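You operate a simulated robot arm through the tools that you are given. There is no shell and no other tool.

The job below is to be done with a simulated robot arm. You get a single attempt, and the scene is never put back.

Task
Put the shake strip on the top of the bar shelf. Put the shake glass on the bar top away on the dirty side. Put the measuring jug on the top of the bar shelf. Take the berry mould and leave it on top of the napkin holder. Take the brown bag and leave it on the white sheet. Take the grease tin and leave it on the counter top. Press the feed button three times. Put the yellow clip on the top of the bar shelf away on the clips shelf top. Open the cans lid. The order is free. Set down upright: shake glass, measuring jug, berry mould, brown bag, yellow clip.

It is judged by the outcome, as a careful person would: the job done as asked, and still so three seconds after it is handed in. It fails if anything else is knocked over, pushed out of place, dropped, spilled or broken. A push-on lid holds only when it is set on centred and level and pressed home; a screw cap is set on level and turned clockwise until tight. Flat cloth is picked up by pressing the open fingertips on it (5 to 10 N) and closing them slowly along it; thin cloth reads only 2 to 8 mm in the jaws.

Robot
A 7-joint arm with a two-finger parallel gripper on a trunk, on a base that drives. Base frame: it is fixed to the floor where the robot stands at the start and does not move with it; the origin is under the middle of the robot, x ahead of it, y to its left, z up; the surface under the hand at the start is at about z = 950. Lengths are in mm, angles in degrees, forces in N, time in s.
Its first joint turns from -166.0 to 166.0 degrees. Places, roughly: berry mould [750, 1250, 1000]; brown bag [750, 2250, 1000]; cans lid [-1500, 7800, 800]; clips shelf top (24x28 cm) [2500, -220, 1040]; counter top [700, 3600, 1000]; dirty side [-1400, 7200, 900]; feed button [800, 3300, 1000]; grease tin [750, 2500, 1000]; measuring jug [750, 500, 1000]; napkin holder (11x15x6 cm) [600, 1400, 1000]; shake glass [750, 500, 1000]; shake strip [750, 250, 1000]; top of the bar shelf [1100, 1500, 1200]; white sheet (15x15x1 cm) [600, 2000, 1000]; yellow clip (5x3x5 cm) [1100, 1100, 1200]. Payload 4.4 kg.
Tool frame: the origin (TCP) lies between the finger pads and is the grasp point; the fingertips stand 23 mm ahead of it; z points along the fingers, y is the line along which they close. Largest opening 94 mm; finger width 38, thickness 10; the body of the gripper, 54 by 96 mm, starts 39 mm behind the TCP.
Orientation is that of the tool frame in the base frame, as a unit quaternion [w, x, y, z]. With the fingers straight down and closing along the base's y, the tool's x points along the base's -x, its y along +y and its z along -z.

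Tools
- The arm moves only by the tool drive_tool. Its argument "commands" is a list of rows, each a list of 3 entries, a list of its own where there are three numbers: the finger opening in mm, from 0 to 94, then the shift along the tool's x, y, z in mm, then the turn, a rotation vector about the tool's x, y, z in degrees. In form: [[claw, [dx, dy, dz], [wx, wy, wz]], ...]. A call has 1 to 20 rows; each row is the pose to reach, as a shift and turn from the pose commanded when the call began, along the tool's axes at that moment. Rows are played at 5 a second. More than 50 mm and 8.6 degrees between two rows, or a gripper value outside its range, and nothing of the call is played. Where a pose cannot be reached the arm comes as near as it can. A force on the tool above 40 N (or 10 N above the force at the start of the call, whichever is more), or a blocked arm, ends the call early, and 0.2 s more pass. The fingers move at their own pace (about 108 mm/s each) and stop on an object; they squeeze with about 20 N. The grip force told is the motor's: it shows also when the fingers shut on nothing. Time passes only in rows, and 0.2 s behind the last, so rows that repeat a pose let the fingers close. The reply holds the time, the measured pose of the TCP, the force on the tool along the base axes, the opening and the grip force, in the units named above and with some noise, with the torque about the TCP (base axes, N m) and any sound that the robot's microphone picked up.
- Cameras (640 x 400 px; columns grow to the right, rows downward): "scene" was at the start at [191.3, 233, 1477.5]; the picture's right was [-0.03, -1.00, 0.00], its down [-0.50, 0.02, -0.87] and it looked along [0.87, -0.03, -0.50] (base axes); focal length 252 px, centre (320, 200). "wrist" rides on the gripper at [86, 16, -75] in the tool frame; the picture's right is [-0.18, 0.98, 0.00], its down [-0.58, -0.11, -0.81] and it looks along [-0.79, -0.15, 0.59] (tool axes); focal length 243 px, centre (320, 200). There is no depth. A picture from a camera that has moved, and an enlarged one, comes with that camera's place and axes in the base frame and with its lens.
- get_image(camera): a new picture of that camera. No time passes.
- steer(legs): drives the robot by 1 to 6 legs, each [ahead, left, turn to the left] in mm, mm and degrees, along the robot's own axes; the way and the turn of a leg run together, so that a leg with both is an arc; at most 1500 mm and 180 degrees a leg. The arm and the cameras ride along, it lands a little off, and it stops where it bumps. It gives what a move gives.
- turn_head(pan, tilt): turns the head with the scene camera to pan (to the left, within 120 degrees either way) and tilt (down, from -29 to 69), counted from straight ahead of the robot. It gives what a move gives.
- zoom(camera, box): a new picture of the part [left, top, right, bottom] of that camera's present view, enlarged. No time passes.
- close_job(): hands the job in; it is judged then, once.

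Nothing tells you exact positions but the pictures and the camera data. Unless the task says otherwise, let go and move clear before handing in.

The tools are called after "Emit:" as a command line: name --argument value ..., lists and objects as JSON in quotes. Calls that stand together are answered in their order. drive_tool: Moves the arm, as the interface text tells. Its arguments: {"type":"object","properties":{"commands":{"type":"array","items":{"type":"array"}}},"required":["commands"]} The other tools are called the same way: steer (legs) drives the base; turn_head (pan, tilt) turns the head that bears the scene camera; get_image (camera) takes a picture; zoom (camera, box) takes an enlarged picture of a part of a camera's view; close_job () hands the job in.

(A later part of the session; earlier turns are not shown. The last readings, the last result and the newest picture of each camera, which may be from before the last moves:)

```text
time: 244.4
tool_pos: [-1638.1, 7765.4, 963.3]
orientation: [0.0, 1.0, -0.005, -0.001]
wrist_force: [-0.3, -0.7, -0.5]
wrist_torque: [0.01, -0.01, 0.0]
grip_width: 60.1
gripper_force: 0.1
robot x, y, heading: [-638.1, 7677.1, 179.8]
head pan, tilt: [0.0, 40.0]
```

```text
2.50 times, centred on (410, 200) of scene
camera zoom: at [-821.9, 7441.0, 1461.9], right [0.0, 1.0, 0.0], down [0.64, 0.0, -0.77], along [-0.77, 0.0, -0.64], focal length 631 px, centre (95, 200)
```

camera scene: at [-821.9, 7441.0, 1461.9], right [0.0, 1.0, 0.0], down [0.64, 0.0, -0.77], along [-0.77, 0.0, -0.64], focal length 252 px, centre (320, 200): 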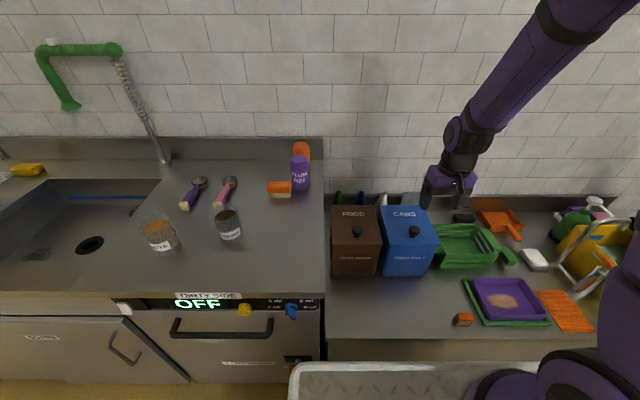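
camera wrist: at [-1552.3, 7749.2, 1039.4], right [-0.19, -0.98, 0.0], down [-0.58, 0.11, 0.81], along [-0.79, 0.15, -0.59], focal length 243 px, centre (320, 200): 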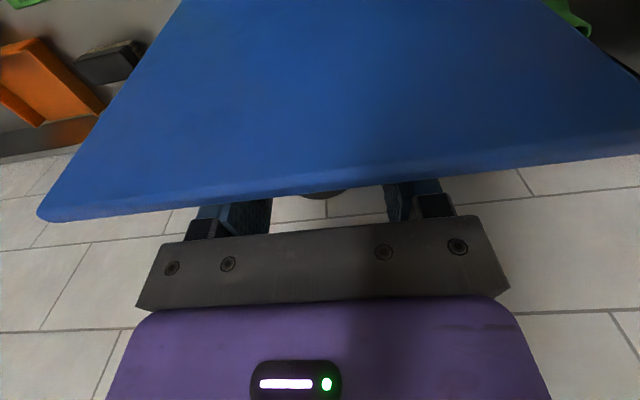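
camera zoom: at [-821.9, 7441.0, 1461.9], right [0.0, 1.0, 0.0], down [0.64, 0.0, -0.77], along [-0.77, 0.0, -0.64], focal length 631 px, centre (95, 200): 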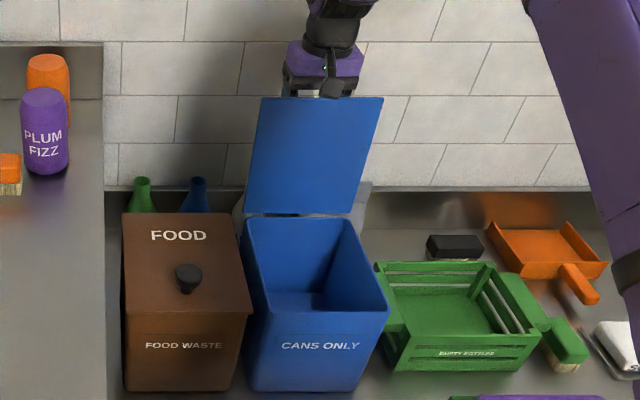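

It stays open. I rise straight up away from the knob, then pull back.

Emit:
drive_tool --commands '[[60, [-3, 0, -15], [0, 0, 0]], [60, [-3, 0, -35], [0, 0, 0]], [60, [-3, 0, -65], [0, 0, 0]], [60, [-3, 0, -105], [0, 0, 0]], [60, [-3, 0, -150], [0, 0, 0]], [60, [0, 0, -195], [0, 0, 0]], [60, [30, 0, -230], [0, 0, 0]], [60, [75, 0, -250], [0, 0, 0]], [60, [120, 0, -260], [0, 0, 0]], [60, [165, 0, -260], [0, 0, 0]], [60, [210, 0, -260], [0, 0, 0]], [60, [255, 0, -260], [0, 0, 0]], [60, [300, 0, -260], [0, 0, 0]], [60, [340, 0, -260], [0, 0, 0]]]'

Emit:
get_image --camera "scene"

Emit:
zoom --camera "scene" --box '[320, 140, 480, 280]'

```text
time: 247.4
tool_pos: [-1296.3, 7763.4, 1223.8]
orientation: [0.0, 1.0, -0.005, 0.0]
wrist_force: [-0.2, 0.4, -0.7]
wrist_torque: [0.0, -0.06, 0.01]
grip_width: 59.9
gripper_force: 0.0
robot x, y, heading: [-636.0, 7676.8, 179.7]
head pan, tilt: [0.0, 40.0]
```

```text
taken
camera scene: at [-822.6, 7441.0, 1461.8], right [0.0, 1.0, 0.0], down [0.64, 0.0, -0.77], along [-0.77, 0.0, -0.64], focal length 252 px, centre (320, 200)
```

scene: 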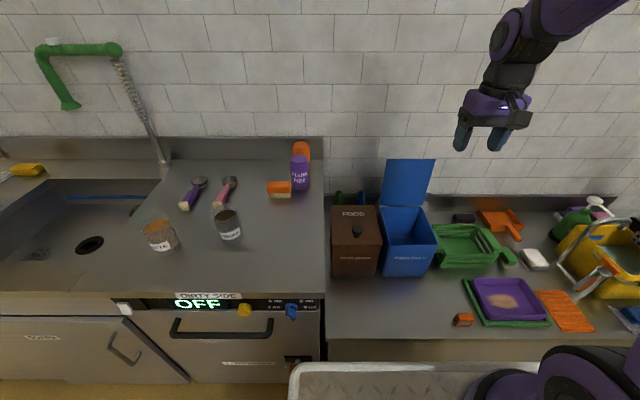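

```text
2.86 times, centred on (400, 210) of scene
camera zoom: at [-822.6, 7441.0, 1461.8], right [0.0, 1.0, 0.0], down [0.64, 0.0, -0.77], along [-0.77, 0.0, -0.64], focal length 721 px, centre (91, 171)
```

zoom: 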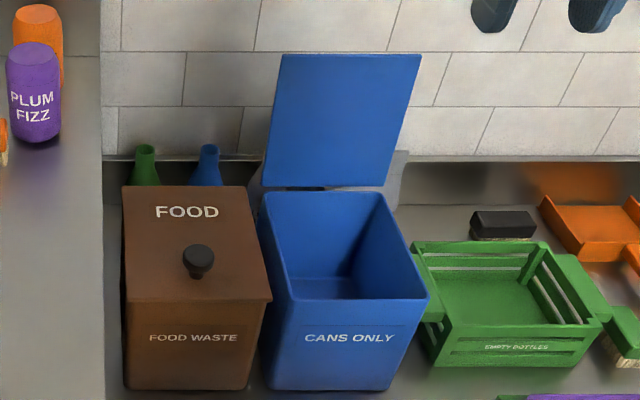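

The cans lid stays open. Last is the yellow clip, from the customer side. I back off, drive to the open passage and turn to look along it.

Emit:
steer --legs '[[-300, 0, 0], [0, 1400, 0], [0, 450, 0]]'

Emit:
steer --legs '[[0, 0, 90], [0, 0, 90]]'

Emit:
turn_head --pan 0 --tilt 20

Emit:
get_image --camera "scene"

Emit:
turn_head --pan -40 --tilt 20

Emit:
get_image --camera "scene"

```text
time: 258.2
tool_pos: [-989.1, 5942.4, 1224.7]
orientation: [0.0, 1.0, 0.001, -0.001]
wrist_force: [-0.2, 0.0, 0.7]
wrist_torque: [0.01, -0.02, 0.01]
grip_width: 60.4
gripper_force: 0.0
robot x, y, heading: [-327.2, 5859.0, -179.6]
head pan, tilt: [0.0, 40.0]
```

```text
time: 266.3
tool_pos: [329.9, 5785.2, 1224.5]
orientation: [0.001, -0.008, 1.0, 0.0]
wrist_force: [-0.8, 0.7, 0.9]
wrist_torque: [0.02, 0.0, 0.0]
grip_width: 59.9
gripper_force: 0.1
robot x, y, heading: [-330.8, 5857.1, 1.3]
head pan, tilt: [0.0, 40.0]
```

```text
time: 267.1
tool_pos: [329.5, 5783.8, 1223.7]
orientation: [0.0, -0.008, 1.0, 0.0]
wrist_force: [0.3, 0.0, -0.4]
wrist_torque: [0.02, 0.03, 0.0]
grip_width: 59.6
gripper_force: 0.2
robot x, y, heading: [-327.2, 5859.6, 0.9]
head pan, tilt: [0.0, 20.0]
```

```text
taken
camera scene: at [-141.1, 6098.8, 1493.3], right [0.02, -1.0, 0.0], down [-0.34, -0.01, -0.94], along [0.94, 0.02, -0.34], focal length 252 px, centre (320, 200)
```

scene: 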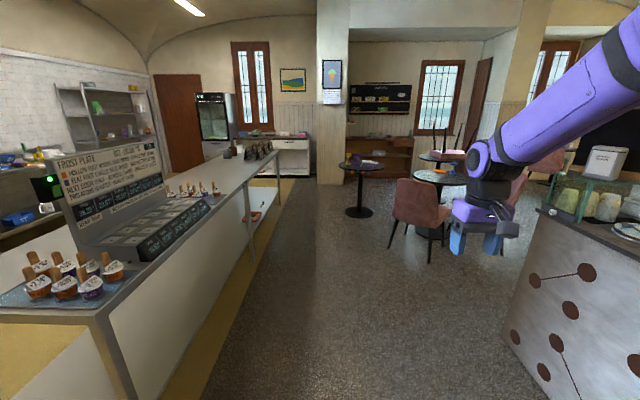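

```text
time: 268.2
tool_pos: [329.2, 5785.1, 1224.7]
orientation: [0.002, -0.008, 1.0, 0.0]
wrist_force: [0.0, 0.8, 0.5]
wrist_torque: [-0.01, 0.01, 0.01]
grip_width: 60.4
gripper_force: 0.0
robot x, y, heading: [-331.1, 5857.9, 1.3]
head pan, tilt: [-40.0, 20.0]
```

```text
taken
camera scene: at [-161.5, 6038.5, 1493.3], right [-0.62, -0.78, 0.0], down [-0.27, 0.21, -0.94], along [0.73, -0.59, -0.34], focal length 252 px, centre (320, 200)
```

scene: 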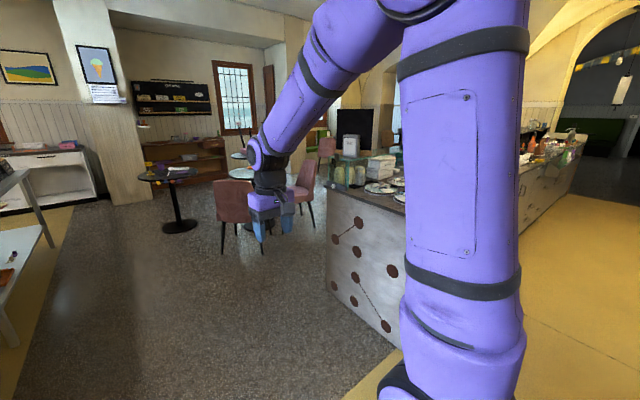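

There is a clear way: ahead past the counter's end (x≈1200), then down along the customer side between the bar and the chairs (x≥2300). I raise the arm a little and drive there.

Emit:
drive_tool --commands '[[60, [0, 0, -45], [0, 0, 0]], [60, [10, 0, -90], [0, 0, 0]], [60, [20, 20, -130], [0, 0, 0]], [60, [20, 50, -130], [0, 0, 0]]]'

Emit:
steer --legs '[[1500, 0, -1], [600, 0, 0]]'

Emit:
steer --legs '[[0, 0, -90]]'

Emit:
turn_head --pan 0 --tilt 20

Emit:
get_image --camera "scene"

```text
time: 269.2
tool_pos: [308.2, 5833.9, 1355.1]
orientation: [0.001, -0.007, 1.0, 0.001]
wrist_force: [0.7, 0.5, 0.4]
wrist_torque: [-0.01, -0.03, 0.03]
grip_width: 59.9
gripper_force: 0.0
robot x, y, heading: [-331.2, 5861.3, 1.2]
head pan, tilt: [-40.0, 20.0]
```

```text
time: 279.6
tool_pos: [2401.6, 5867.1, 1355.0]
orientation: [0.001, -0.004, 1.0, 0.0]
wrist_force: [-0.1, -0.1, -0.2]
wrist_torque: [0.03, 0.02, -0.01]
grip_width: 60.1
gripper_force: 0.1
robot x, y, heading: [1763.8, 5893.8, 1.2]
head pan, tilt: [-40.0, 20.0]
```

```text
time: 283.8
tool_pos: [1745.7, 5254.5, 1355.4]
orientation: [0.0, 0.699, 0.715, -0.001]
wrist_force: [0.5, -0.8, -1.2]
wrist_torque: [-0.01, 0.01, 0.0]
grip_width: 60.3
gripper_force: 0.0
robot x, y, heading: [1761.9, 5893.3, -88.0]
head pan, tilt: [-40.0, 20.0]
```

```text
time: 284.9
tool_pos: [1746.7, 5255.7, 1355.5]
orientation: [0.0, 0.698, 0.716, -0.001]
wrist_force: [0.1, 0.9, 0.1]
wrist_torque: [-0.02, -0.04, 0.05]
grip_width: 59.9
gripper_force: 0.0
robot x, y, heading: [1762.2, 5889.0, -87.8]
head pan, tilt: [0.0, 20.0]
```

```text
taken
camera scene: at [2005.9, 5708.6, 1493.3], right [-1.0, -0.03, 0.0], down [-0.01, 0.34, -0.94], along [0.03, -0.94, -0.34], focal length 252 px, centre (320, 200)
```

scene: 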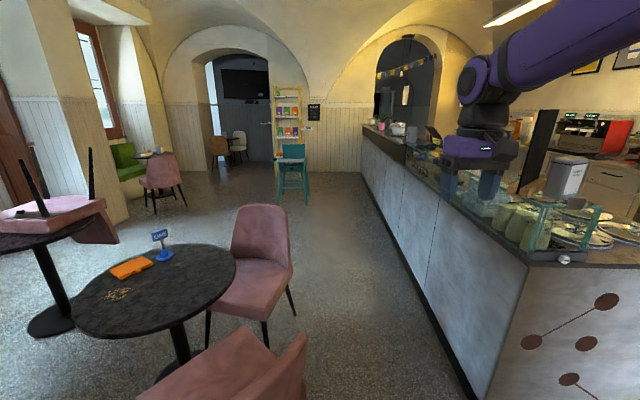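

The corridor between the bar front (x≈1226) and the nearest chair (x≈2065) is about 840 mm wide. I centre on x≈1645 and drive down facing −y.

Emit:
steer --legs '[[0, -115, -2.2], [1300, 0, 0]]'

Emit:
get_image --camera "scene"

```text
time: 292.3
tool_pos: [1614.8, 3936.3, 1355.2]
orientation: [0.0, 0.708, 0.707, -0.001]
wrist_force: [0.1, -0.6, -0.8]
wrist_torque: [0.04, 0.04, 0.03]
grip_width: 59.9
gripper_force: 0.0
robot x, y, heading: [1646.3, 4572.5, -89.6]
head pan, tilt: [0.0, 20.0]
```

```text
taken
camera scene: at [1885.3, 4383.6, 1493.3], right [-1.0, -0.01, 0.0], down [0.0, 0.34, -0.94], along [0.01, -0.94, -0.34], focal length 252 px, centre (320, 200)
```

scene: 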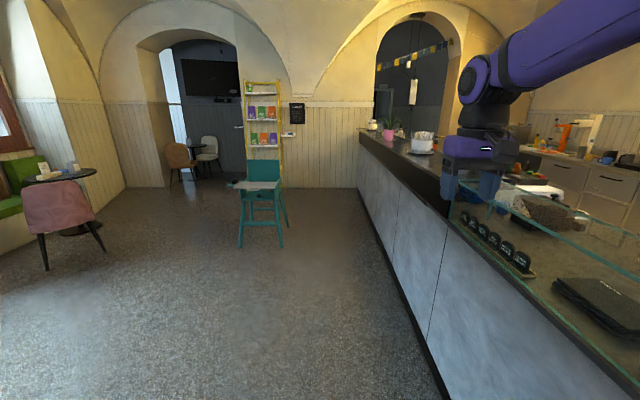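

Past the chairs. I go on down the bar to y≈1190, easing out to x≈1820.

Emit:
steer --legs '[[1500, 60, 0], [1500, 70, 0]]'

Emit:
get_image --camera "scene"

Emit:
turn_head --pan -50 --tilt 25

Emit:
get_image --camera "scene"

```text
refused: leg 1 is longer than a leg can be; nothing moved
```

```text
taken
camera scene: at [1885.3, 4383.6, 1493.3], right [-1.0, -0.01, 0.0], down [0.0, 0.34, -0.94], along [0.01, -0.94, -0.34], focal length 252 px, centre (320, 200)
```

scene: 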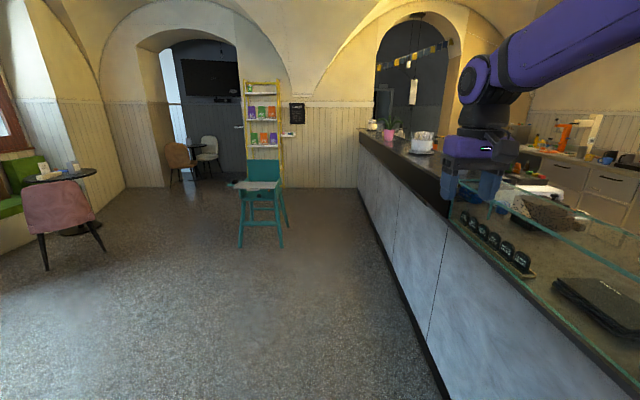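

```text
time: 293.5
tool_pos: [1616.9, 3935.2, 1355.5]
orientation: [0.001, 0.708, 0.707, -0.001]
wrist_force: [-0.3, -0.5, -0.2]
wrist_torque: [0.02, 0.01, -0.03]
grip_width: 59.7
gripper_force: 0.2
robot x, y, heading: [1644.3, 4570.9, -89.7]
head pan, tilt: [-50.0, 25.0]
```

```text
taken
camera scene: at [1814.5, 4416.9, 1485.3], right [-0.65, 0.76, 0.0], down [0.32, 0.27, -0.91], along [-0.69, -0.59, -0.42], focal length 252 px, centre (320, 200)
```

scene: 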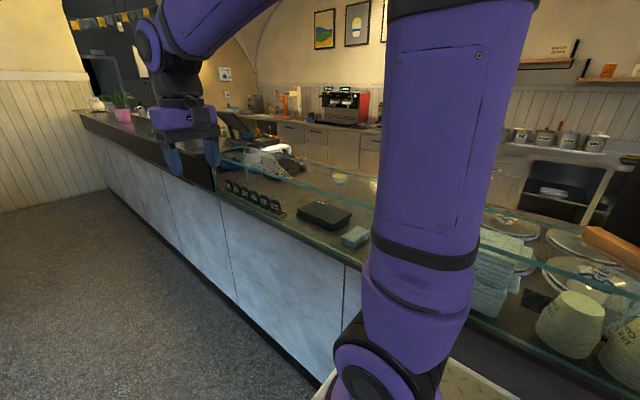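

Emit:
steer --legs '[[1400, 70, 0], [1400, 70, 0]]'

Emit:
turn_head --pan -10 --tilt 25

Emit:
get_image --camera "scene"

```text
time: 307.2
tool_pos: [1805.4, 1107.2, 1353.6]
orientation: [0.0, 0.705, 0.709, -0.001]
wrist_force: [-0.3, -0.1, -0.2]
wrist_torque: [0.01, 0.01, 0.02]
grip_width: 60.2
gripper_force: 0.2
robot x, y, heading: [1832.2, 1746.3, -89.4]
head pan, tilt: [-50.0, 25.0]
```

```text
time: 308.2
tool_pos: [1805.2, 1108.5, 1354.1]
orientation: [0.001, 0.705, 0.709, -0.001]
wrist_force: [-1.1, 0.2, 0.0]
wrist_torque: [0.01, 0.0, 0.01]
grip_width: 59.8
gripper_force: 0.1
robot x, y, heading: [1830.8, 1749.4, -89.4]
head pan, tilt: [-10.0, 25.0]
```

```text
taken
camera scene: at [2056.5, 1559.4, 1485.2], right [-0.99, 0.16, 0.0], down [0.07, 0.42, -0.91], along [-0.15, -0.89, -0.42], focal length 252 px, centre (320, 200)
```

scene: 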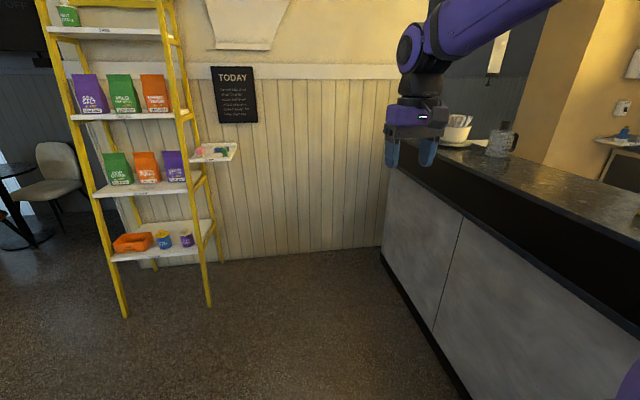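

I see the small clips shelf on the wall by the yellow rack, about (2505, −300, 1040). I go on to y≈1190 and turn right to face the bar.

Emit:
steer --legs '[[560, 0, 0]]'

Emit:
steer --legs '[[0, 0, -90]]'

Emit:
turn_head --pan 0 --tilt 30

Emit:
get_image --camera "scene"

Emit:
get_image --camera "wrist"

```text
time: 311.5
tool_pos: [1813.8, 543.6, 1354.7]
orientation: [0.001, 0.705, 0.71, 0.0]
wrist_force: [-1.2, -1.0, 0.7]
wrist_torque: [-0.03, 0.01, -0.01]
grip_width: 60.0
gripper_force: 0.0
robot x, y, heading: [1838.2, 1180.8, -89.1]
head pan, tilt: [-10.0, 25.0]
```

```text
time: 315.8
tool_pos: [1206.0, 1225.4, 1354.7]
orientation: [0.001, 1.0, -0.008, -0.001]
wrist_force: [-0.3, -0.1, -0.2]
wrist_torque: [0.03, -0.01, 0.0]
grip_width: 60.0
gripper_force: 0.1
robot x, y, heading: [1840.6, 1183.0, 179.4]
head pan, tilt: [-10.0, 25.0]
```

```text
time: 316.5
tool_pos: [1204.6, 1224.6, 1354.4]
orientation: [0.001, 1.0, -0.008, 0.0]
wrist_force: [-0.5, 0.0, 0.2]
wrist_torque: [-0.02, -0.02, 0.0]
grip_width: 60.0
gripper_force: 0.1
robot x, y, heading: [1836.6, 1185.1, 179.3]
head pan, tilt: [0.0, 30.0]
```

```text
taken
camera scene: at [1650.1, 949.4, 1477.3], right [0.01, 1.0, 0.0], down [0.5, -0.01, -0.87], along [-0.87, 0.01, -0.5], focal length 252 px, centre (320, 200)
```

scene: 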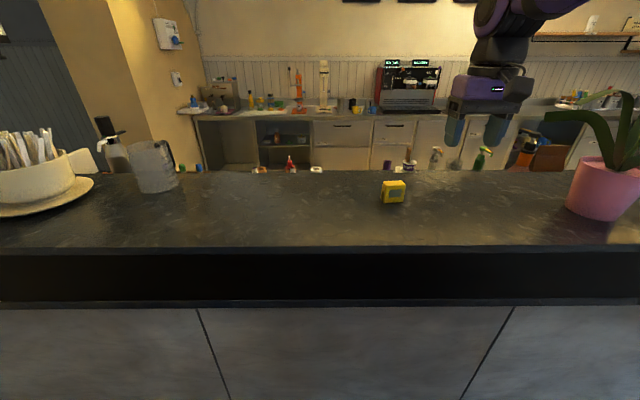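

```text
taken
camera wrist: at [1290.7, 1207.9, 1430.4], right [-0.2, -0.98, 0.0], down [-0.58, 0.12, 0.81], along [-0.79, 0.16, -0.59], focal length 243 px, centre (320, 200)
```

wrist: 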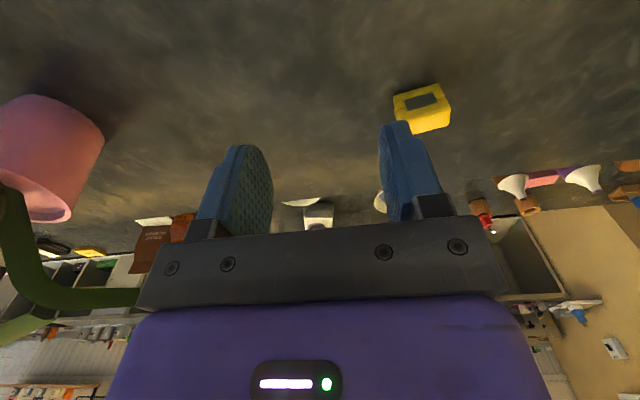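

The yellow clip stands on the shelf right ahead. I zoom in to measure it.

Emit:
zoom --camera "scene" --box '[350, 160, 430, 220]'

Emit:
zoom --camera "wrist" --box '[360, 50, 480, 150]'

```text
6.67 times, centred on (390, 190) of scene
camera zoom: at [1650.1, 949.4, 1477.3], right [0.01, 1.0, 0.0], down [0.5, -0.01, -0.87], along [-0.87, 0.01, -0.5], focal length 1682 px, centre (-147, 267)
```

zoom: 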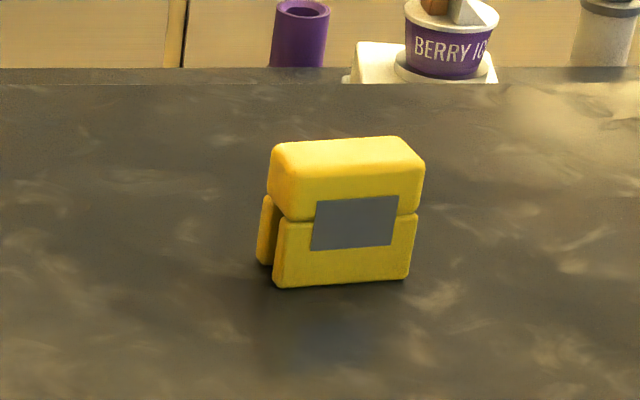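

```text
4.00 times, centred on (420, 100) of wrist
camera zoom: at [1290.7, 1207.9, 1430.4], right [-0.2, -0.98, 0.0], down [-0.58, 0.12, 0.81], along [-0.79, 0.16, -0.59], focal length 970 px, centre (-80, 600)
```

zoom: 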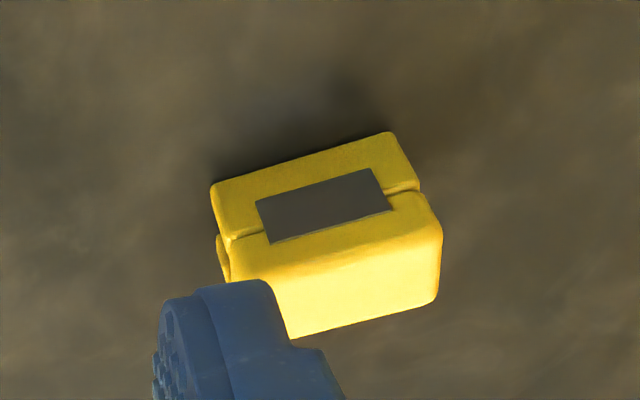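

The clip is about 50×30×50 mm, centred near (1111, 1134), turned ~7°. I move above it with the fingers closing along its width.

Emit:
drive_tool --commands '[[94, [-25, 25, 10], [0, 0, -2]], [94, [-50, 50, 25], [0, 0, -4]], [94, [-75, 75, 45], [0, 0, -6]], [94, [-92.5, 92.5, 70], [0, 0, -8]], [94, [-92.5, 92.5, 95], [0, 0, -8]], [94, [-92.5, 92.5, 95], [0, 0, -8]]]'

Emit:
get_image --camera "wrist"

Emit:
zoom --camera "scene" --box '[330, 110, 450, 220]'

```text
time: 317.9
tool_pos: [1110.5, 1135.6, 1260.8]
orientation: [0.0, 0.998, 0.061, -0.001]
wrist_force: [-0.8, 0.0, 1.0]
wrist_torque: [-0.01, 0.01, 0.0]
grip_width: 93.8
gripper_force: 0.1
robot x, y, heading: [1844.2, 1180.1, 179.6]
head pan, tilt: [0.0, 30.0]
```

```text
taken
camera wrist: at [1198.6, 1129.6, 1336.8], right [-0.06, -1.0, 0.0], down [-0.59, 0.04, 0.81], along [-0.81, 0.05, -0.59], focal length 243 px, centre (320, 200)
```

wrist: 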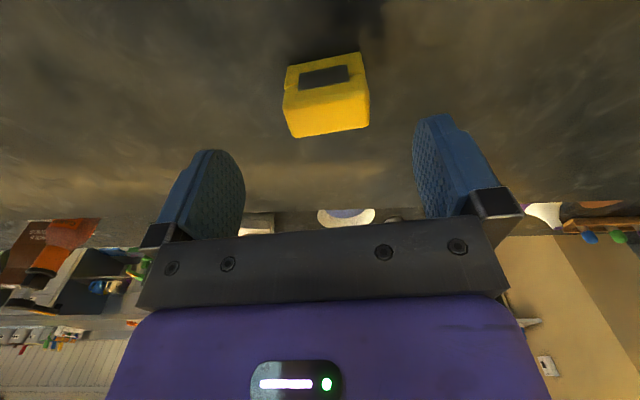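

```text
3.64 times, centred on (390, 165) of scene
camera zoom: at [1650.2, 949.3, 1477.3], right [0.01, 1.0, 0.0], down [0.5, -0.01, -0.87], along [-0.87, 0.01, -0.5], focal length 918 px, centre (66, 327)
```

zoom: 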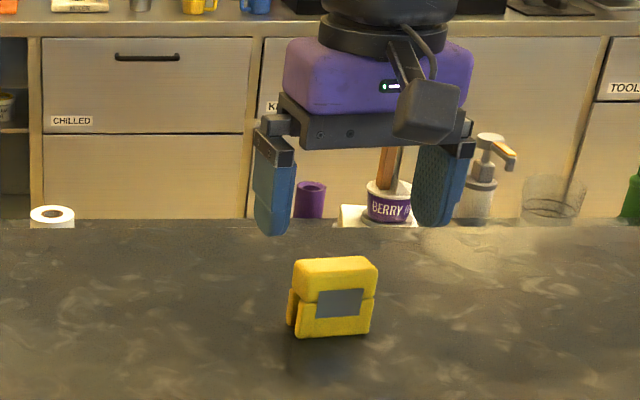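

Aligned. A small correction, then down and close.

Emit:
drive_tool --commands '[[94, [5, 5, 20], [0, 0, 0]], [94, [5, 5, 40], [0, 0, 0]], [94, [5, 5, 54], [0, 0, 0]], [94, [5, 5, 60], [0, 0, 0]], [94, [5, 5, 60], [0, 0, 0]]]'

Emit:
get_image --camera "wrist"

```text
time: 319.1
tool_pos: [1117.6, 1131.1, 1200.7]
orientation: [0.0, 0.998, 0.06, -0.001]
wrist_force: [0.1, 0.1, -0.9]
wrist_torque: [-0.02, 0.04, 0.0]
grip_width: 94.1
gripper_force: 0.1
robot x, y, heading: [1841.0, 1180.6, 179.4]
head pan, tilt: [0.0, 30.0]
```

```text
taken
camera wrist: at [1203.7, 1125.0, 1276.2], right [-0.06, -1.0, 0.0], down [-0.59, 0.04, 0.81], along [-0.81, 0.05, -0.59], focal length 243 px, centre (320, 200)
```

wrist: 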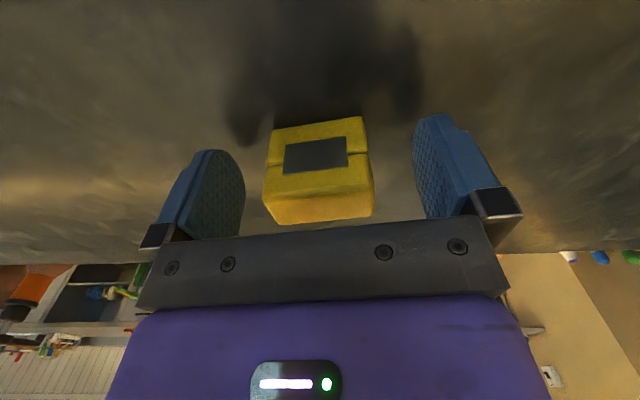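

Emit:
drive_tool --commands '[[75, [0, -2, 0], [0, 0, 0]], [60, [0, -2, 0], [0, 0, 0]], [40, [0, -2, 0], [0, 0, 0]], [40, [0, -2, 0], [0, 0, 0]], [40, [0, -2, 0], [0, 0, 0]]]'

Emit:
drive_tool --commands '[[40, [0, 0, -10], [0, 0, 0]], [40, [0, 0, -40], [0, 0, 0]], [40, [0, 0, -40], [0, 0, 0]]]'

Emit:
get_image --camera "wrist"

Emit:
zoom --camera "scene" --box '[330, 110, 450, 220]'

```text
time: 320.3
tool_pos: [1116.2, 1132.6, 1199.8]
orientation: [0.0, 0.998, 0.061, -0.001]
wrist_force: [-1.5, 0.1, 0.2]
wrist_torque: [-0.01, 0.0, -0.06]
grip_width: 49.3
gripper_force: 20.0
robot x, y, heading: [1843.3, 1181.7, 179.3]
head pan, tilt: [0.0, 30.0]
```

```text
time: 321.1
tool_pos: [1115.4, 1131.2, 1240.0]
orientation: [0.0, 0.998, 0.061, -0.002]
wrist_force: [-0.1, -0.3, -0.5]
wrist_torque: [0.05, 0.0, 0.01]
grip_width: 49.6
gripper_force: 20.1
robot x, y, heading: [1839.9, 1181.2, 179.1]
head pan, tilt: [0.0, 30.0]
```

```text
taken
camera wrist: at [1202.2, 1125.8, 1315.8], right [-0.06, -1.0, 0.0], down [-0.59, 0.04, 0.81], along [-0.81, 0.05, -0.59], focal length 243 px, centre (320, 200)
```

wrist: 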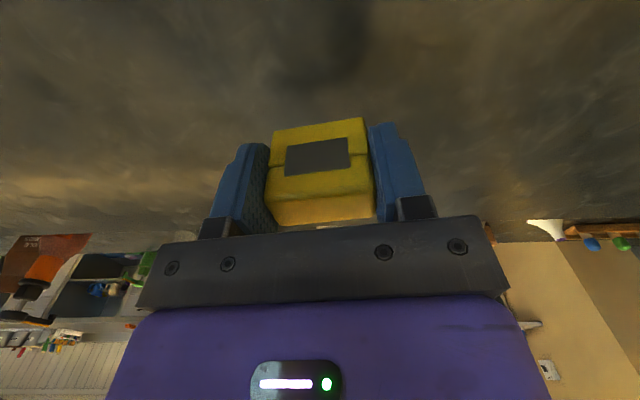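

```text
3.64 times, centred on (390, 165) of scene
camera zoom: at [1650.0, 949.4, 1477.3], right [0.01, 1.0, 0.0], down [0.5, -0.01, -0.87], along [-0.87, 0.01, -0.5], focal length 918 px, centre (66, 327)
```

zoom: 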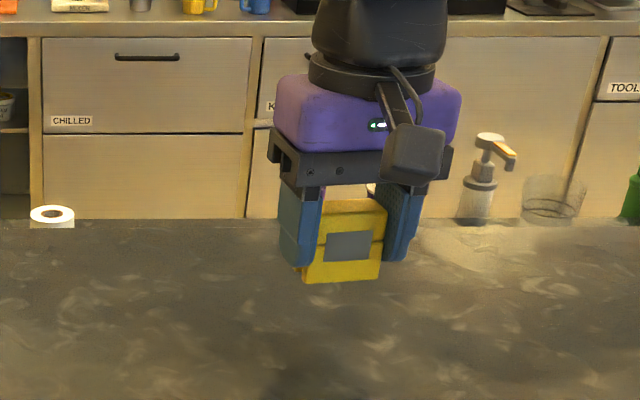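

The clip is held. I raise it, draw back, turn to face −y and drive to the clips shelf, keeping clear of the yellow rack.

Emit:
drive_tool --commands '[[40, [0, 0, -40], [0, 0, 0]], [40, [20, 0, -80], [0, 0, 0]], [40, [55, 0, -105], [0, 0, 0]], [40, [90, 0, -115], [0, 0, 0]], [40, [90, 0, -115], [0, 0, 0]]]'

Emit:
steer --legs '[[0, 0, 90]]'

Emit:
steer --legs '[[560, 420, 0]]'

Emit:
turn_head --pan 0 --tilt 30

Emit:
get_image --camera "scene"

Emit:
get_image --camera "wrist"

```text
time: 322.3
tool_pos: [1205.2, 1141.9, 1354.5]
orientation: [0.001, 0.998, 0.061, 0.0]
wrist_force: [-0.3, 0.1, -0.4]
wrist_torque: [0.04, -0.01, 0.0]
grip_width: 49.4
gripper_force: 20.0
robot x, y, heading: [1842.2, 1177.2, 179.6]
head pan, tilt: [0.0, 30.0]
```

```text
time: 326.4
tool_pos: [1866.2, 542.9, 1354.1]
orientation: [0.002, 0.671, 0.742, -0.001]
wrist_force: [0.3, 0.2, 0.2]
wrist_torque: [0.01, -0.01, -0.01]
grip_width: 49.5
gripper_force: 20.1
robot x, y, heading: [1842.6, 1180.0, -91.9]
head pan, tilt: [0.0, 30.0]
```

```text
time: 330.3
tool_pos: [2281.3, -23.3, 1355.3]
orientation: [0.001, 0.668, 0.744, 0.0]
wrist_force: [0.2, -1.3, 0.4]
wrist_torque: [0.01, 0.01, -0.01]
grip_width: 49.5
gripper_force: 20.4
robot x, y, heading: [2252.0, 616.4, -91.3]
head pan, tilt: [0.0, 30.0]
```

```text
time: 330.9
tool_pos: [2281.2, -23.6, 1355.2]
orientation: [0.0, 0.668, 0.745, -0.001]
wrist_force: [-0.3, -0.7, -0.3]
wrist_torque: [-0.01, 0.0, 0.01]
grip_width: 49.5
gripper_force: 20.0
robot x, y, heading: [2251.4, 616.0, -91.6]
head pan, tilt: [0.0, 30.0]
```

```text
taken
camera scene: at [2482.1, 419.6, 1477.3], right [-1.0, 0.02, 0.0], down [0.01, 0.5, -0.87], along [-0.02, -0.87, -0.5], focal length 252 px, centre (320, 200)
```

scene: 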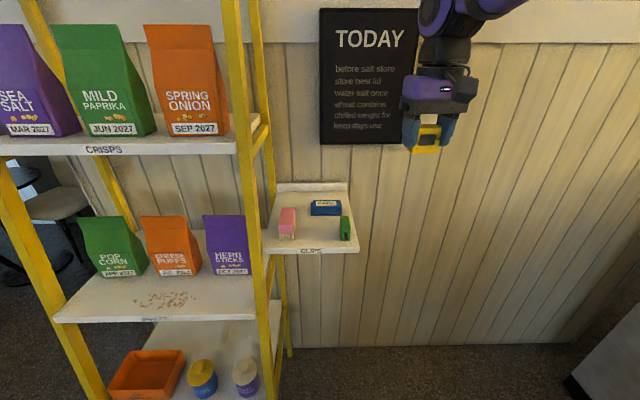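

```text
taken
camera wrist: at [2287.7, 64.8, 1430.3], right [1.0, -0.08, 0.0], down [-0.05, -0.59, 0.81], along [-0.06, -0.8, -0.59], focal length 243 px, centre (320, 200)
```

wrist: 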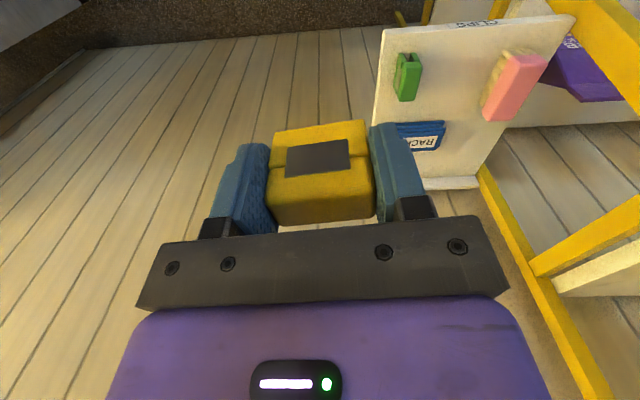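

I see the clips shelf with pink and green clips and a blue pack. I zoom in to find a free spot.

Emit:
zoom --camera "scene" --box '[250, 170, 370, 270]'

Emit:
zoom --camera "wrist" --box '[360, 0, 600, 200]'

```text
4.00 times, centred on (310, 220) of scene
camera zoom: at [2482.1, 419.6, 1477.3], right [-1.0, 0.02, 0.0], down [0.01, 0.5, -0.87], along [-0.02, -0.87, -0.5], focal length 1009 px, centre (360, 120)
```

zoom: 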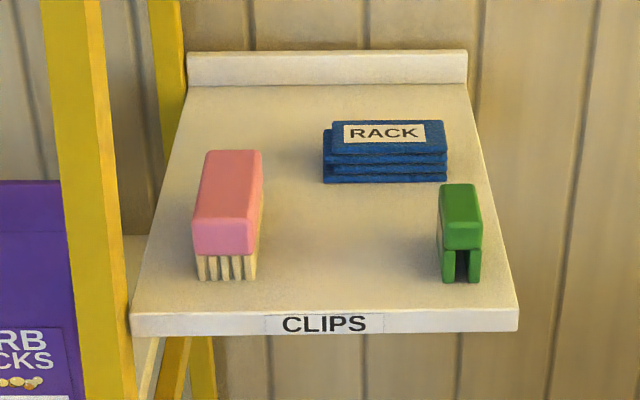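

```text
2.00 times, centred on (480, 100) of wrist
camera zoom: at [2287.7, 64.8, 1430.3], right [1.0, -0.08, 0.0], down [-0.05, -0.59, 0.81], along [-0.06, -0.8, -0.59], focal length 485 px, centre (0, 400)
```

zoom: 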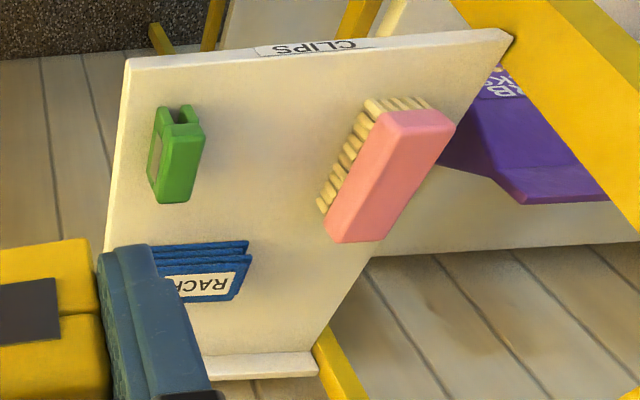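

Free area on the shelf (top z≈1063): between the pink brush and the green clip, around (2478, −133). I bring the clip above it, squared to the shelf.

Emit:
drive_tool --commands '[[40, [-25, 37, 0], [0, 0, 2]], [40, [-50, 74, 10], [0, 0, 4]], [40, [-76, 111, 25], [0, 0, 6.3]], [40, [-101, 148, 45], [0, 0, 6.3]], [40, [-127, 184, 70], [0, 0, 6.3]], [40, [-127, 184, 110], [0, 0, 6.3]], [40, [-127, 184, 150], [0, 0, 6.3]], [40, [-127, 184, 150], [0, 0, 6.3]]]'

Emit:
get_image --camera "wrist"

Emit:
zoom --camera "scene" --box '[240, 120, 400, 260]'

```text
refused: row 5 steps farther than a row can; nothing moved
```

```text
taken
camera wrist: at [2287.7, 64.8, 1430.3], right [1.0, -0.08, 0.0], down [-0.05, -0.59, 0.81], along [-0.06, -0.8, -0.59], focal length 243 px, centre (320, 200)
```

wrist: 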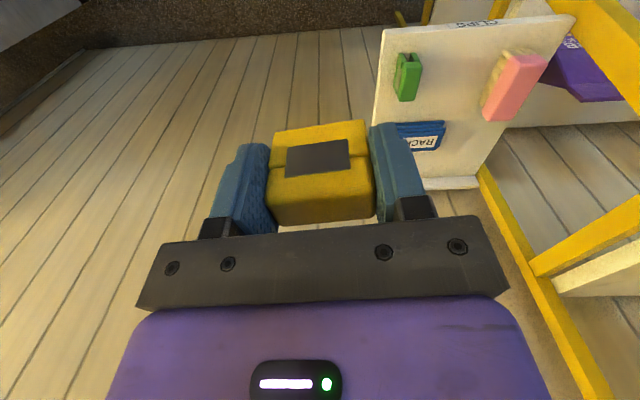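

```text
2.86 times, centred on (320, 190) of scene
camera zoom: at [2482.1, 419.6, 1477.3], right [-1.0, 0.02, 0.0], down [0.01, 0.5, -0.87], along [-0.02, -0.87, -0.5], focal length 721 px, centre (320, 229)
```

zoom: 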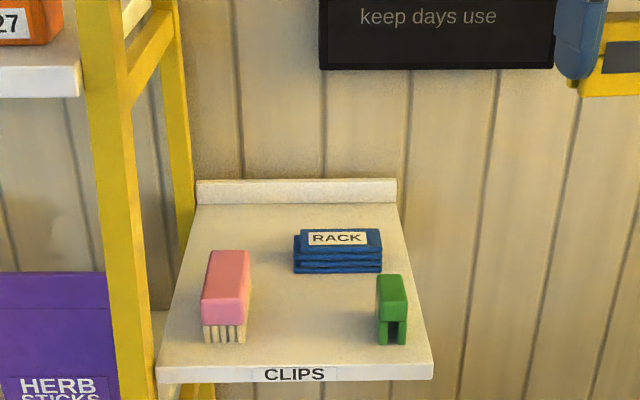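

Emit:
drive_tool --commands '[[40, [-24, 35, 0], [0, 0, 2]], [40, [-48, 70, 8], [0, 0, 4]], [40, [-73, 106, 18], [0, 0, 6.3]], [40, [-98, 142, 28], [0, 0, 6.3]], [40, [-120, 174, 45], [0, 0, 6.3]], [40, [-127, 184, 80], [0, 0, 6.3]], [40, [-127, 184, 115], [0, 0, 6.3]], [40, [-127, 184, 150], [0, 0, 6.3]], [40, [-127, 184, 150], [0, 0, 6.3]]]'

Emit:
get_image --camera "wrist"

Emit:
zoom --camera "scene" --box '[240, 120, 400, 260]'

```text
time: 332.9
tool_pos: [2479.4, -128.9, 1205.4]
orientation: [0.0, 0.708, 0.706, -0.001]
wrist_force: [-0.2, 0.4, -0.7]
wrist_torque: [-0.01, 0.01, -0.02]
grip_width: 49.4
gripper_force: 20.3
robot x, y, heading: [2248.4, 613.2, -91.3]
head pan, tilt: [0.0, 30.0]
```

```text
taken
camera wrist: at [2494.7, -42.4, 1280.6], right [0.98, -0.19, 0.0], down [-0.11, -0.58, 0.81], along [-0.15, -0.79, -0.59], focal length 243 px, centre (320, 200)
```

wrist: 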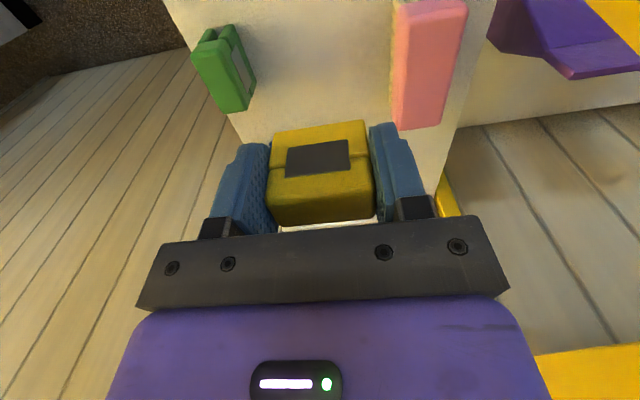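

```text
2.86 times, centred on (320, 190) of scene
camera zoom: at [2482.1, 419.7, 1477.3], right [-1.0, 0.02, 0.0], down [0.01, 0.5, -0.87], along [-0.02, -0.87, -0.5], focal length 721 px, centre (320, 229)
```

zoom: 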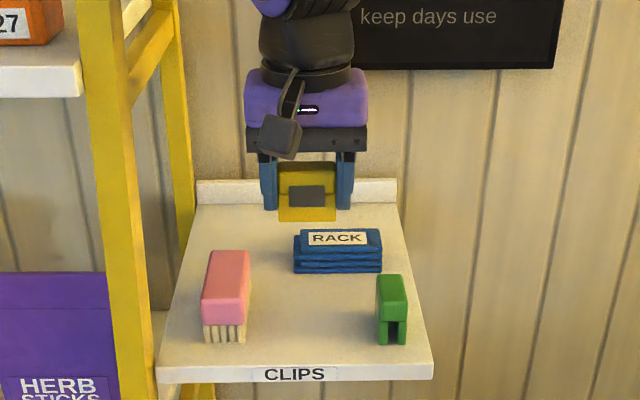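

Centred between brush and green clip. I lower it in small steps.

Emit:
drive_tool --commands '[[40, [0, 0, 30], [0, 0, 0]], [40, [0, 0, 60], [0, 0, 0]], [40, [0, 0, 85], [0, 0, 0]], [40, [0, 0, 93], [0, 0, 0]], [40, [0, 0, 93], [0, 0, 0]]]'

Emit:
zoom --camera "scene" --box '[240, 120, 400, 260]'

Emit:
get_image --camera "wrist"

```text
time: 334.1
tool_pos: [2479.6, -129.3, 1112.2]
orientation: [0.001, 0.708, 0.706, -0.001]
wrist_force: [0.2, -0.6, -0.6]
wrist_torque: [0.01, -0.03, 0.01]
grip_width: 49.5
gripper_force: 19.8
robot x, y, heading: [2252.3, 616.6, -91.3]
head pan, tilt: [0.0, 30.0]
```

```text
2.86 times, centred on (320, 190) of scene
camera zoom: at [2482.1, 419.6, 1477.3], right [-1.0, 0.02, 0.0], down [0.01, 0.5, -0.87], along [-0.02, -0.87, -0.5], focal length 721 px, centre (320, 229)
```

zoom: 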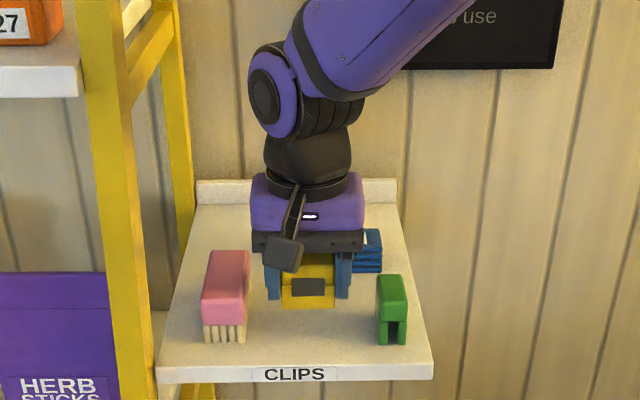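

```text
taken
camera wrist: at [2494.7, -43.4, 1187.2], right [0.98, -0.19, 0.0], down [-0.11, -0.58, 0.81], along [-0.15, -0.79, -0.59], focal length 243 px, centre (320, 200)
```

wrist: 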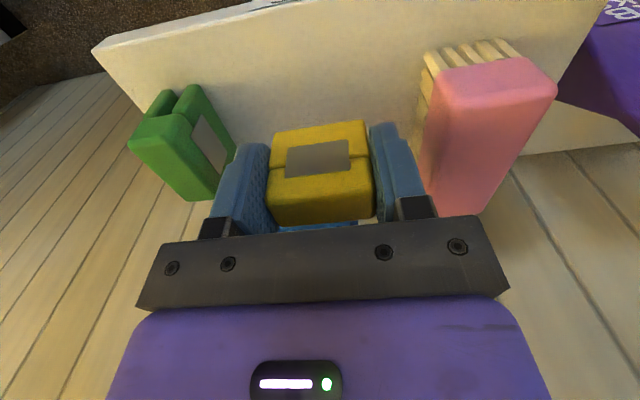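

Emit:
drive_tool --commands '[[40, [0, 0, 4], [0, 0, 0]], [40, [0, 0, 8], [0, 0, 0]], [40, [0, 0, 10], [0, 0, 0]]]'

Emit:
drive_tool --commands '[[40, [0, 0, 2], [0, 0, 0]], [40, [0, 0, 4], [0, 0, 0]]]'

```text
time: 334.9
tool_pos: [2478.7, -130.1, 1101.8]
orientation: [0.001, 0.708, 0.706, 0.0]
wrist_force: [-0.5, 0.4, -0.1]
wrist_torque: [0.03, 0.03, 0.0]
grip_width: 49.6
gripper_force: 20.3
robot x, y, heading: [2251.0, 616.6, -91.7]
head pan, tilt: [0.0, 30.0]
```

```text
time: 335.5
tool_pos: [2479.8, -130.3, 1096.4]
orientation: [0.001, 0.708, 0.707, -0.001]
wrist_force: [0.1, -0.5, -0.5]
wrist_torque: [0.01, 0.0, -0.02]
grip_width: 49.5
gripper_force: 20.3
robot x, y, heading: [2251.0, 615.7, -91.5]
head pan, tilt: [0.0, 30.0]
```

Emit:
drive_tool --commands '[[40, [0, 0, 2], [0, 0, 0]], [40, [0, 0, 4], [0, 0, 0]]]'

Emit:
zoom --camera "scene" --box '[270, 180, 350, 260]'

```text
time: 336.1
tool_pos: [2478.6, -130.1, 1093.7]
orientation: [0.001, 0.707, 0.707, -0.001]
wrist_force: [-1.1, -0.5, 0.6]
wrist_torque: [0.01, -0.03, 0.01]
grip_width: 49.4
gripper_force: 20.0
robot x, y, heading: [2251.4, 616.6, -91.6]
head pan, tilt: [0.0, 30.0]
```

```text
5.00 times, centred on (310, 220) of scene
camera zoom: at [2482.1, 419.6, 1477.3], right [-1.0, 0.02, 0.0], down [0.01, 0.5, -0.87], along [-0.02, -0.87, -0.5], focal length 1262 px, centre (370, 100)
```

zoom: 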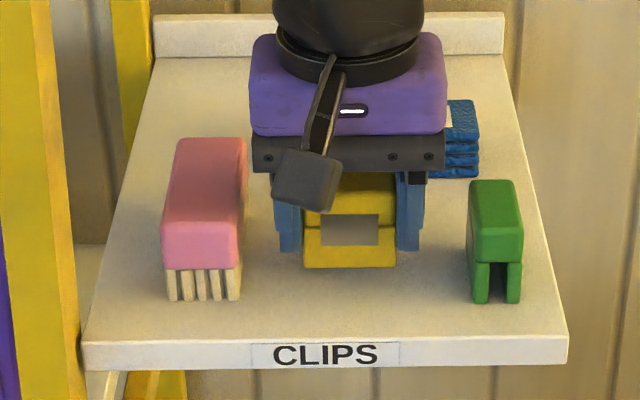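

Emit:
drive_tool --commands '[[40, [0, 0, 2], [0, 0, 0]], [40, [0, 0, 3], [0, 0, 0]]]'

Emit:
drive_tool --commands '[[40, [0, 0, 2], [0, 0, 0]], [40, [0, 0, 3], [0, 0, 0]]]'

```text
time: 336.7
tool_pos: [2479.0, -129.1, 1091.3]
orientation: [0.0, 0.708, 0.706, 0.0]
wrist_force: [1.0, 0.1, -0.2]
wrist_torque: [0.01, 0.0, -0.03]
grip_width: 49.6
gripper_force: 20.1
robot x, y, heading: [2250.4, 618.2, -91.5]
head pan, tilt: [0.0, 30.0]
```

```text
time: 337.3
tool_pos: [2479.1, -129.2, 1087.6]
orientation: [0.0, 0.708, 0.706, -0.001]
wrist_force: [0.6, -0.1, -0.4]
wrist_torque: [0.01, -0.04, 0.0]
grip_width: 49.5
gripper_force: 19.9
robot x, y, heading: [2250.6, 613.3, -91.5]
head pan, tilt: [0.0, 30.0]
```

Emit:
drive_tool --commands '[[40, [0, 0, 2], [0, 0, 0]], [40, [0, 0, 4], [0, 0, 0]]]'

Emit:
drive_tool --commands '[[40, [0, 0, 2], [0, 0, 0]], [40, [0, 0, 4], [0, 0, 0]]]'

Emit:
zoom --camera "scene" --box '[270, 180, 350, 260]'

```text
time: 337.9
tool_pos: [2478.3, -130.8, 1085.8]
orientation: [0.001, 0.708, 0.707, 0.0]
wrist_force: [-1.1, 0.3, 6.9]
wrist_torque: [-0.01, 0.1, -0.03]
grip_width: 49.8
gripper_force: 20.0
robot x, y, heading: [2250.4, 612.4, -91.4]
head pan, tilt: [0.0, 30.0]
```

```text
time: 338.5
tool_pos: [2479.2, -129.5, 1081.6]
orientation: [0.002, 0.707, 0.707, 0.0]
wrist_force: [1.7, -1.3, 18.4]
wrist_torque: [-0.12, -0.03, 0.04]
grip_width: 49.5
gripper_force: 20.2
robot x, y, heading: [2250.4, 616.3, -91.3]
head pan, tilt: [0.0, 30.0]
```

```text
5.00 times, centred on (310, 220) of scene
camera zoom: at [2482.0, 420.1, 1477.4], right [-1.0, 0.02, 0.0], down [0.01, 0.5, -0.87], along [-0.02, -0.87, -0.5], focal length 1262 px, centre (370, 100)
```

zoom: 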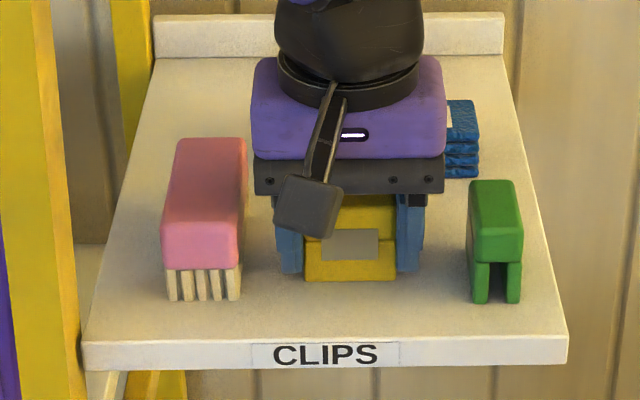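

It stands on the shelf. I open just enough and rise straight.

Emit:
drive_tool --commands '[[54, [0, 0, 0], [0, 0, 0]], [58, [0, 0, 0], [0, 0, 0]], [60, [0, 0, 0], [0, 0, 0]], [60, [0, 0, -12], [0, 0, 0]], [60, [0, 0, -35], [0, 0, 0]], [60, [0, 0, -70], [0, 0, 0]], [60, [0, 0, -110], [0, 0, 0]], [60, [0, 0, -155], [0, 0, 0]], [60, [0, 0, -200], [0, 0, 0]], [60, [40, 0, -225], [0, 0, 0]], [60, [85, 0, -235], [0, 0, 0]], [60, [130, -30, -240], [0, 0, 0]], [60, [150, -70, -245], [0, 0, 0]]]'

Emit:
get_image --camera "scene"

Emit:
zoom --camera "scene" --box '[250, 170, 370, 270]'

```text
refused: row 12 steps farther than a row can; nothing moved
```

```text
taken
camera scene: at [2482.0, 420.1, 1477.4], right [-1.0, 0.02, 0.0], down [0.01, 0.5, -0.87], along [-0.02, -0.87, -0.5], focal length 252 px, centre (320, 200)
```

scene: 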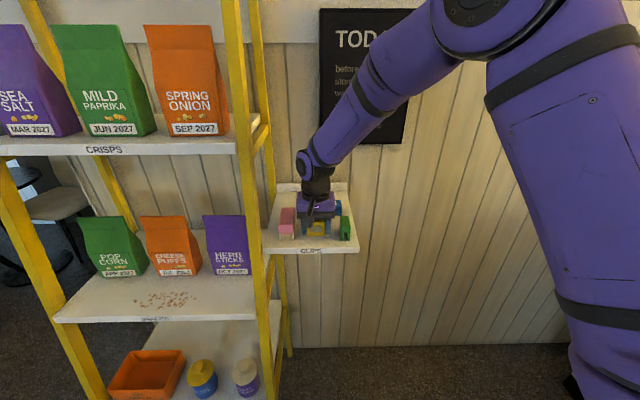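

```text
4.00 times, centred on (310, 220) of scene
camera zoom: at [2482.0, 420.1, 1477.4], right [-1.0, 0.02, 0.0], down [0.01, 0.5, -0.87], along [-0.02, -0.87, -0.5], focal length 1009 px, centre (360, 120)
```

zoom: 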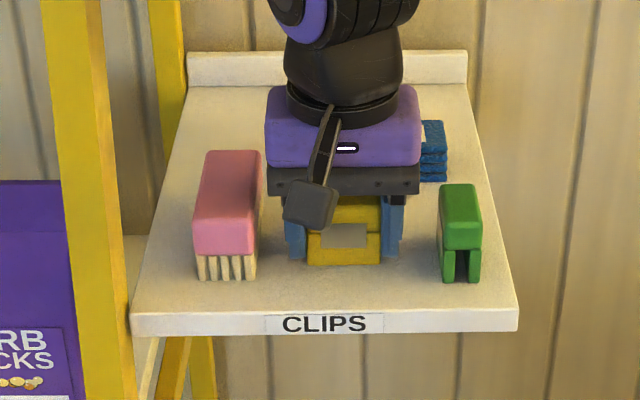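

Emit:
drive_tool --commands '[[54, [0, 0, 0], [0, 0, 0]], [58, [0, 0, 0], [0, 0, 0]], [60, [0, 0, 0], [0, 0, 0]], [60, [0, 0, -12], [0, 0, 0]], [60, [0, 0, -35], [0, 0, 0]], [60, [0, 0, -70], [0, 0, 0]], [60, [0, 0, -110], [0, 0, 0]], [60, [0, 0, -155], [0, 0, 0]], [60, [0, 0, -200], [0, 0, 0]], [60, [35, 0, -220], [0, 0, 0]], [60, [75, 0, -230], [0, 0, 0]], [60, [110, -20, -235], [0, 0, 0]], [60, [140, -50, -240], [0, 0, 0]]]'

Emit:
zoom --camera "scene" --box '[250, 170, 370, 270]'

```text
time: 341.3
tool_pos: [2428.6, 9.2, 1317.8]
orientation: [-0.001, 0.707, 0.707, 0.0]
wrist_force: [0.3, -0.4, -0.3]
wrist_torque: [0.01, 0.03, 0.01]
grip_width: 60.0
gripper_force: 0.0
robot x, y, heading: [2251.5, 615.7, -91.2]
head pan, tilt: [0.0, 30.0]
```

```text
4.00 times, centred on (310, 220) of scene
camera zoom: at [2482.7, 419.0, 1477.1], right [-1.0, 0.02, 0.0], down [0.01, 0.5, -0.87], along [-0.02, -0.87, -0.5], focal length 1009 px, centre (360, 120)
```

zoom: 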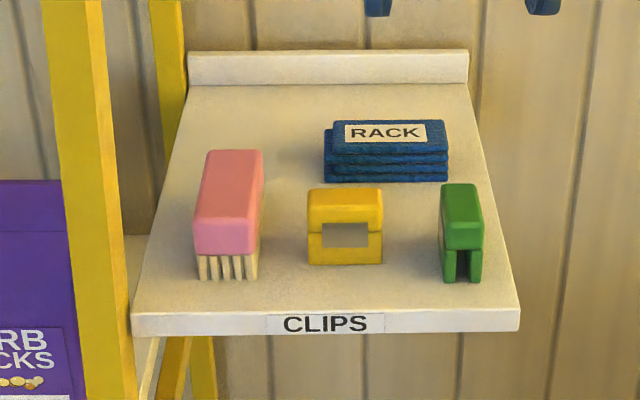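

The clip stands upright on the clips shelf. I take one last look at the strip and jug on the bar shelf before handing in.

Emit:
turn_head --pan -75 --tilt 15

Emit:
get_image --camera "scene"

```text
time: 342.8
tool_pos: [2427.5, 9.0, 1317.7]
orientation: [0.001, 0.707, 0.707, -0.001]
wrist_force: [0.1, -0.3, 0.0]
wrist_torque: [0.02, -0.07, -0.03]
grip_width: 60.0
gripper_force: 0.1
robot x, y, heading: [2251.7, 614.1, -91.3]
head pan, tilt: [-75.0, 15.0]
```

```text
taken
camera scene: at [2393.5, 487.9, 1501.5], right [-0.24, 0.97, 0.0], down [0.25, 0.06, -0.97], along [-0.94, -0.23, -0.26], focal length 252 px, centre (320, 200)
```

scene: 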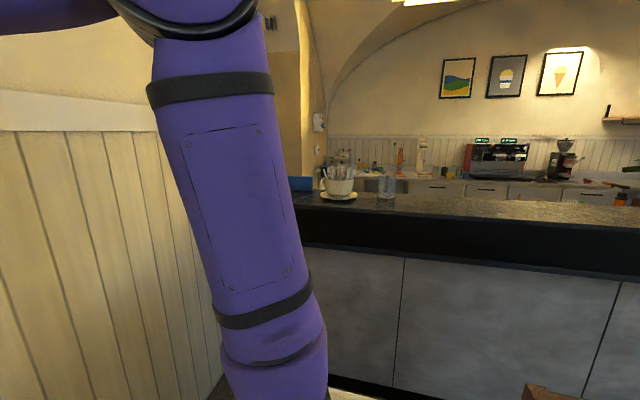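

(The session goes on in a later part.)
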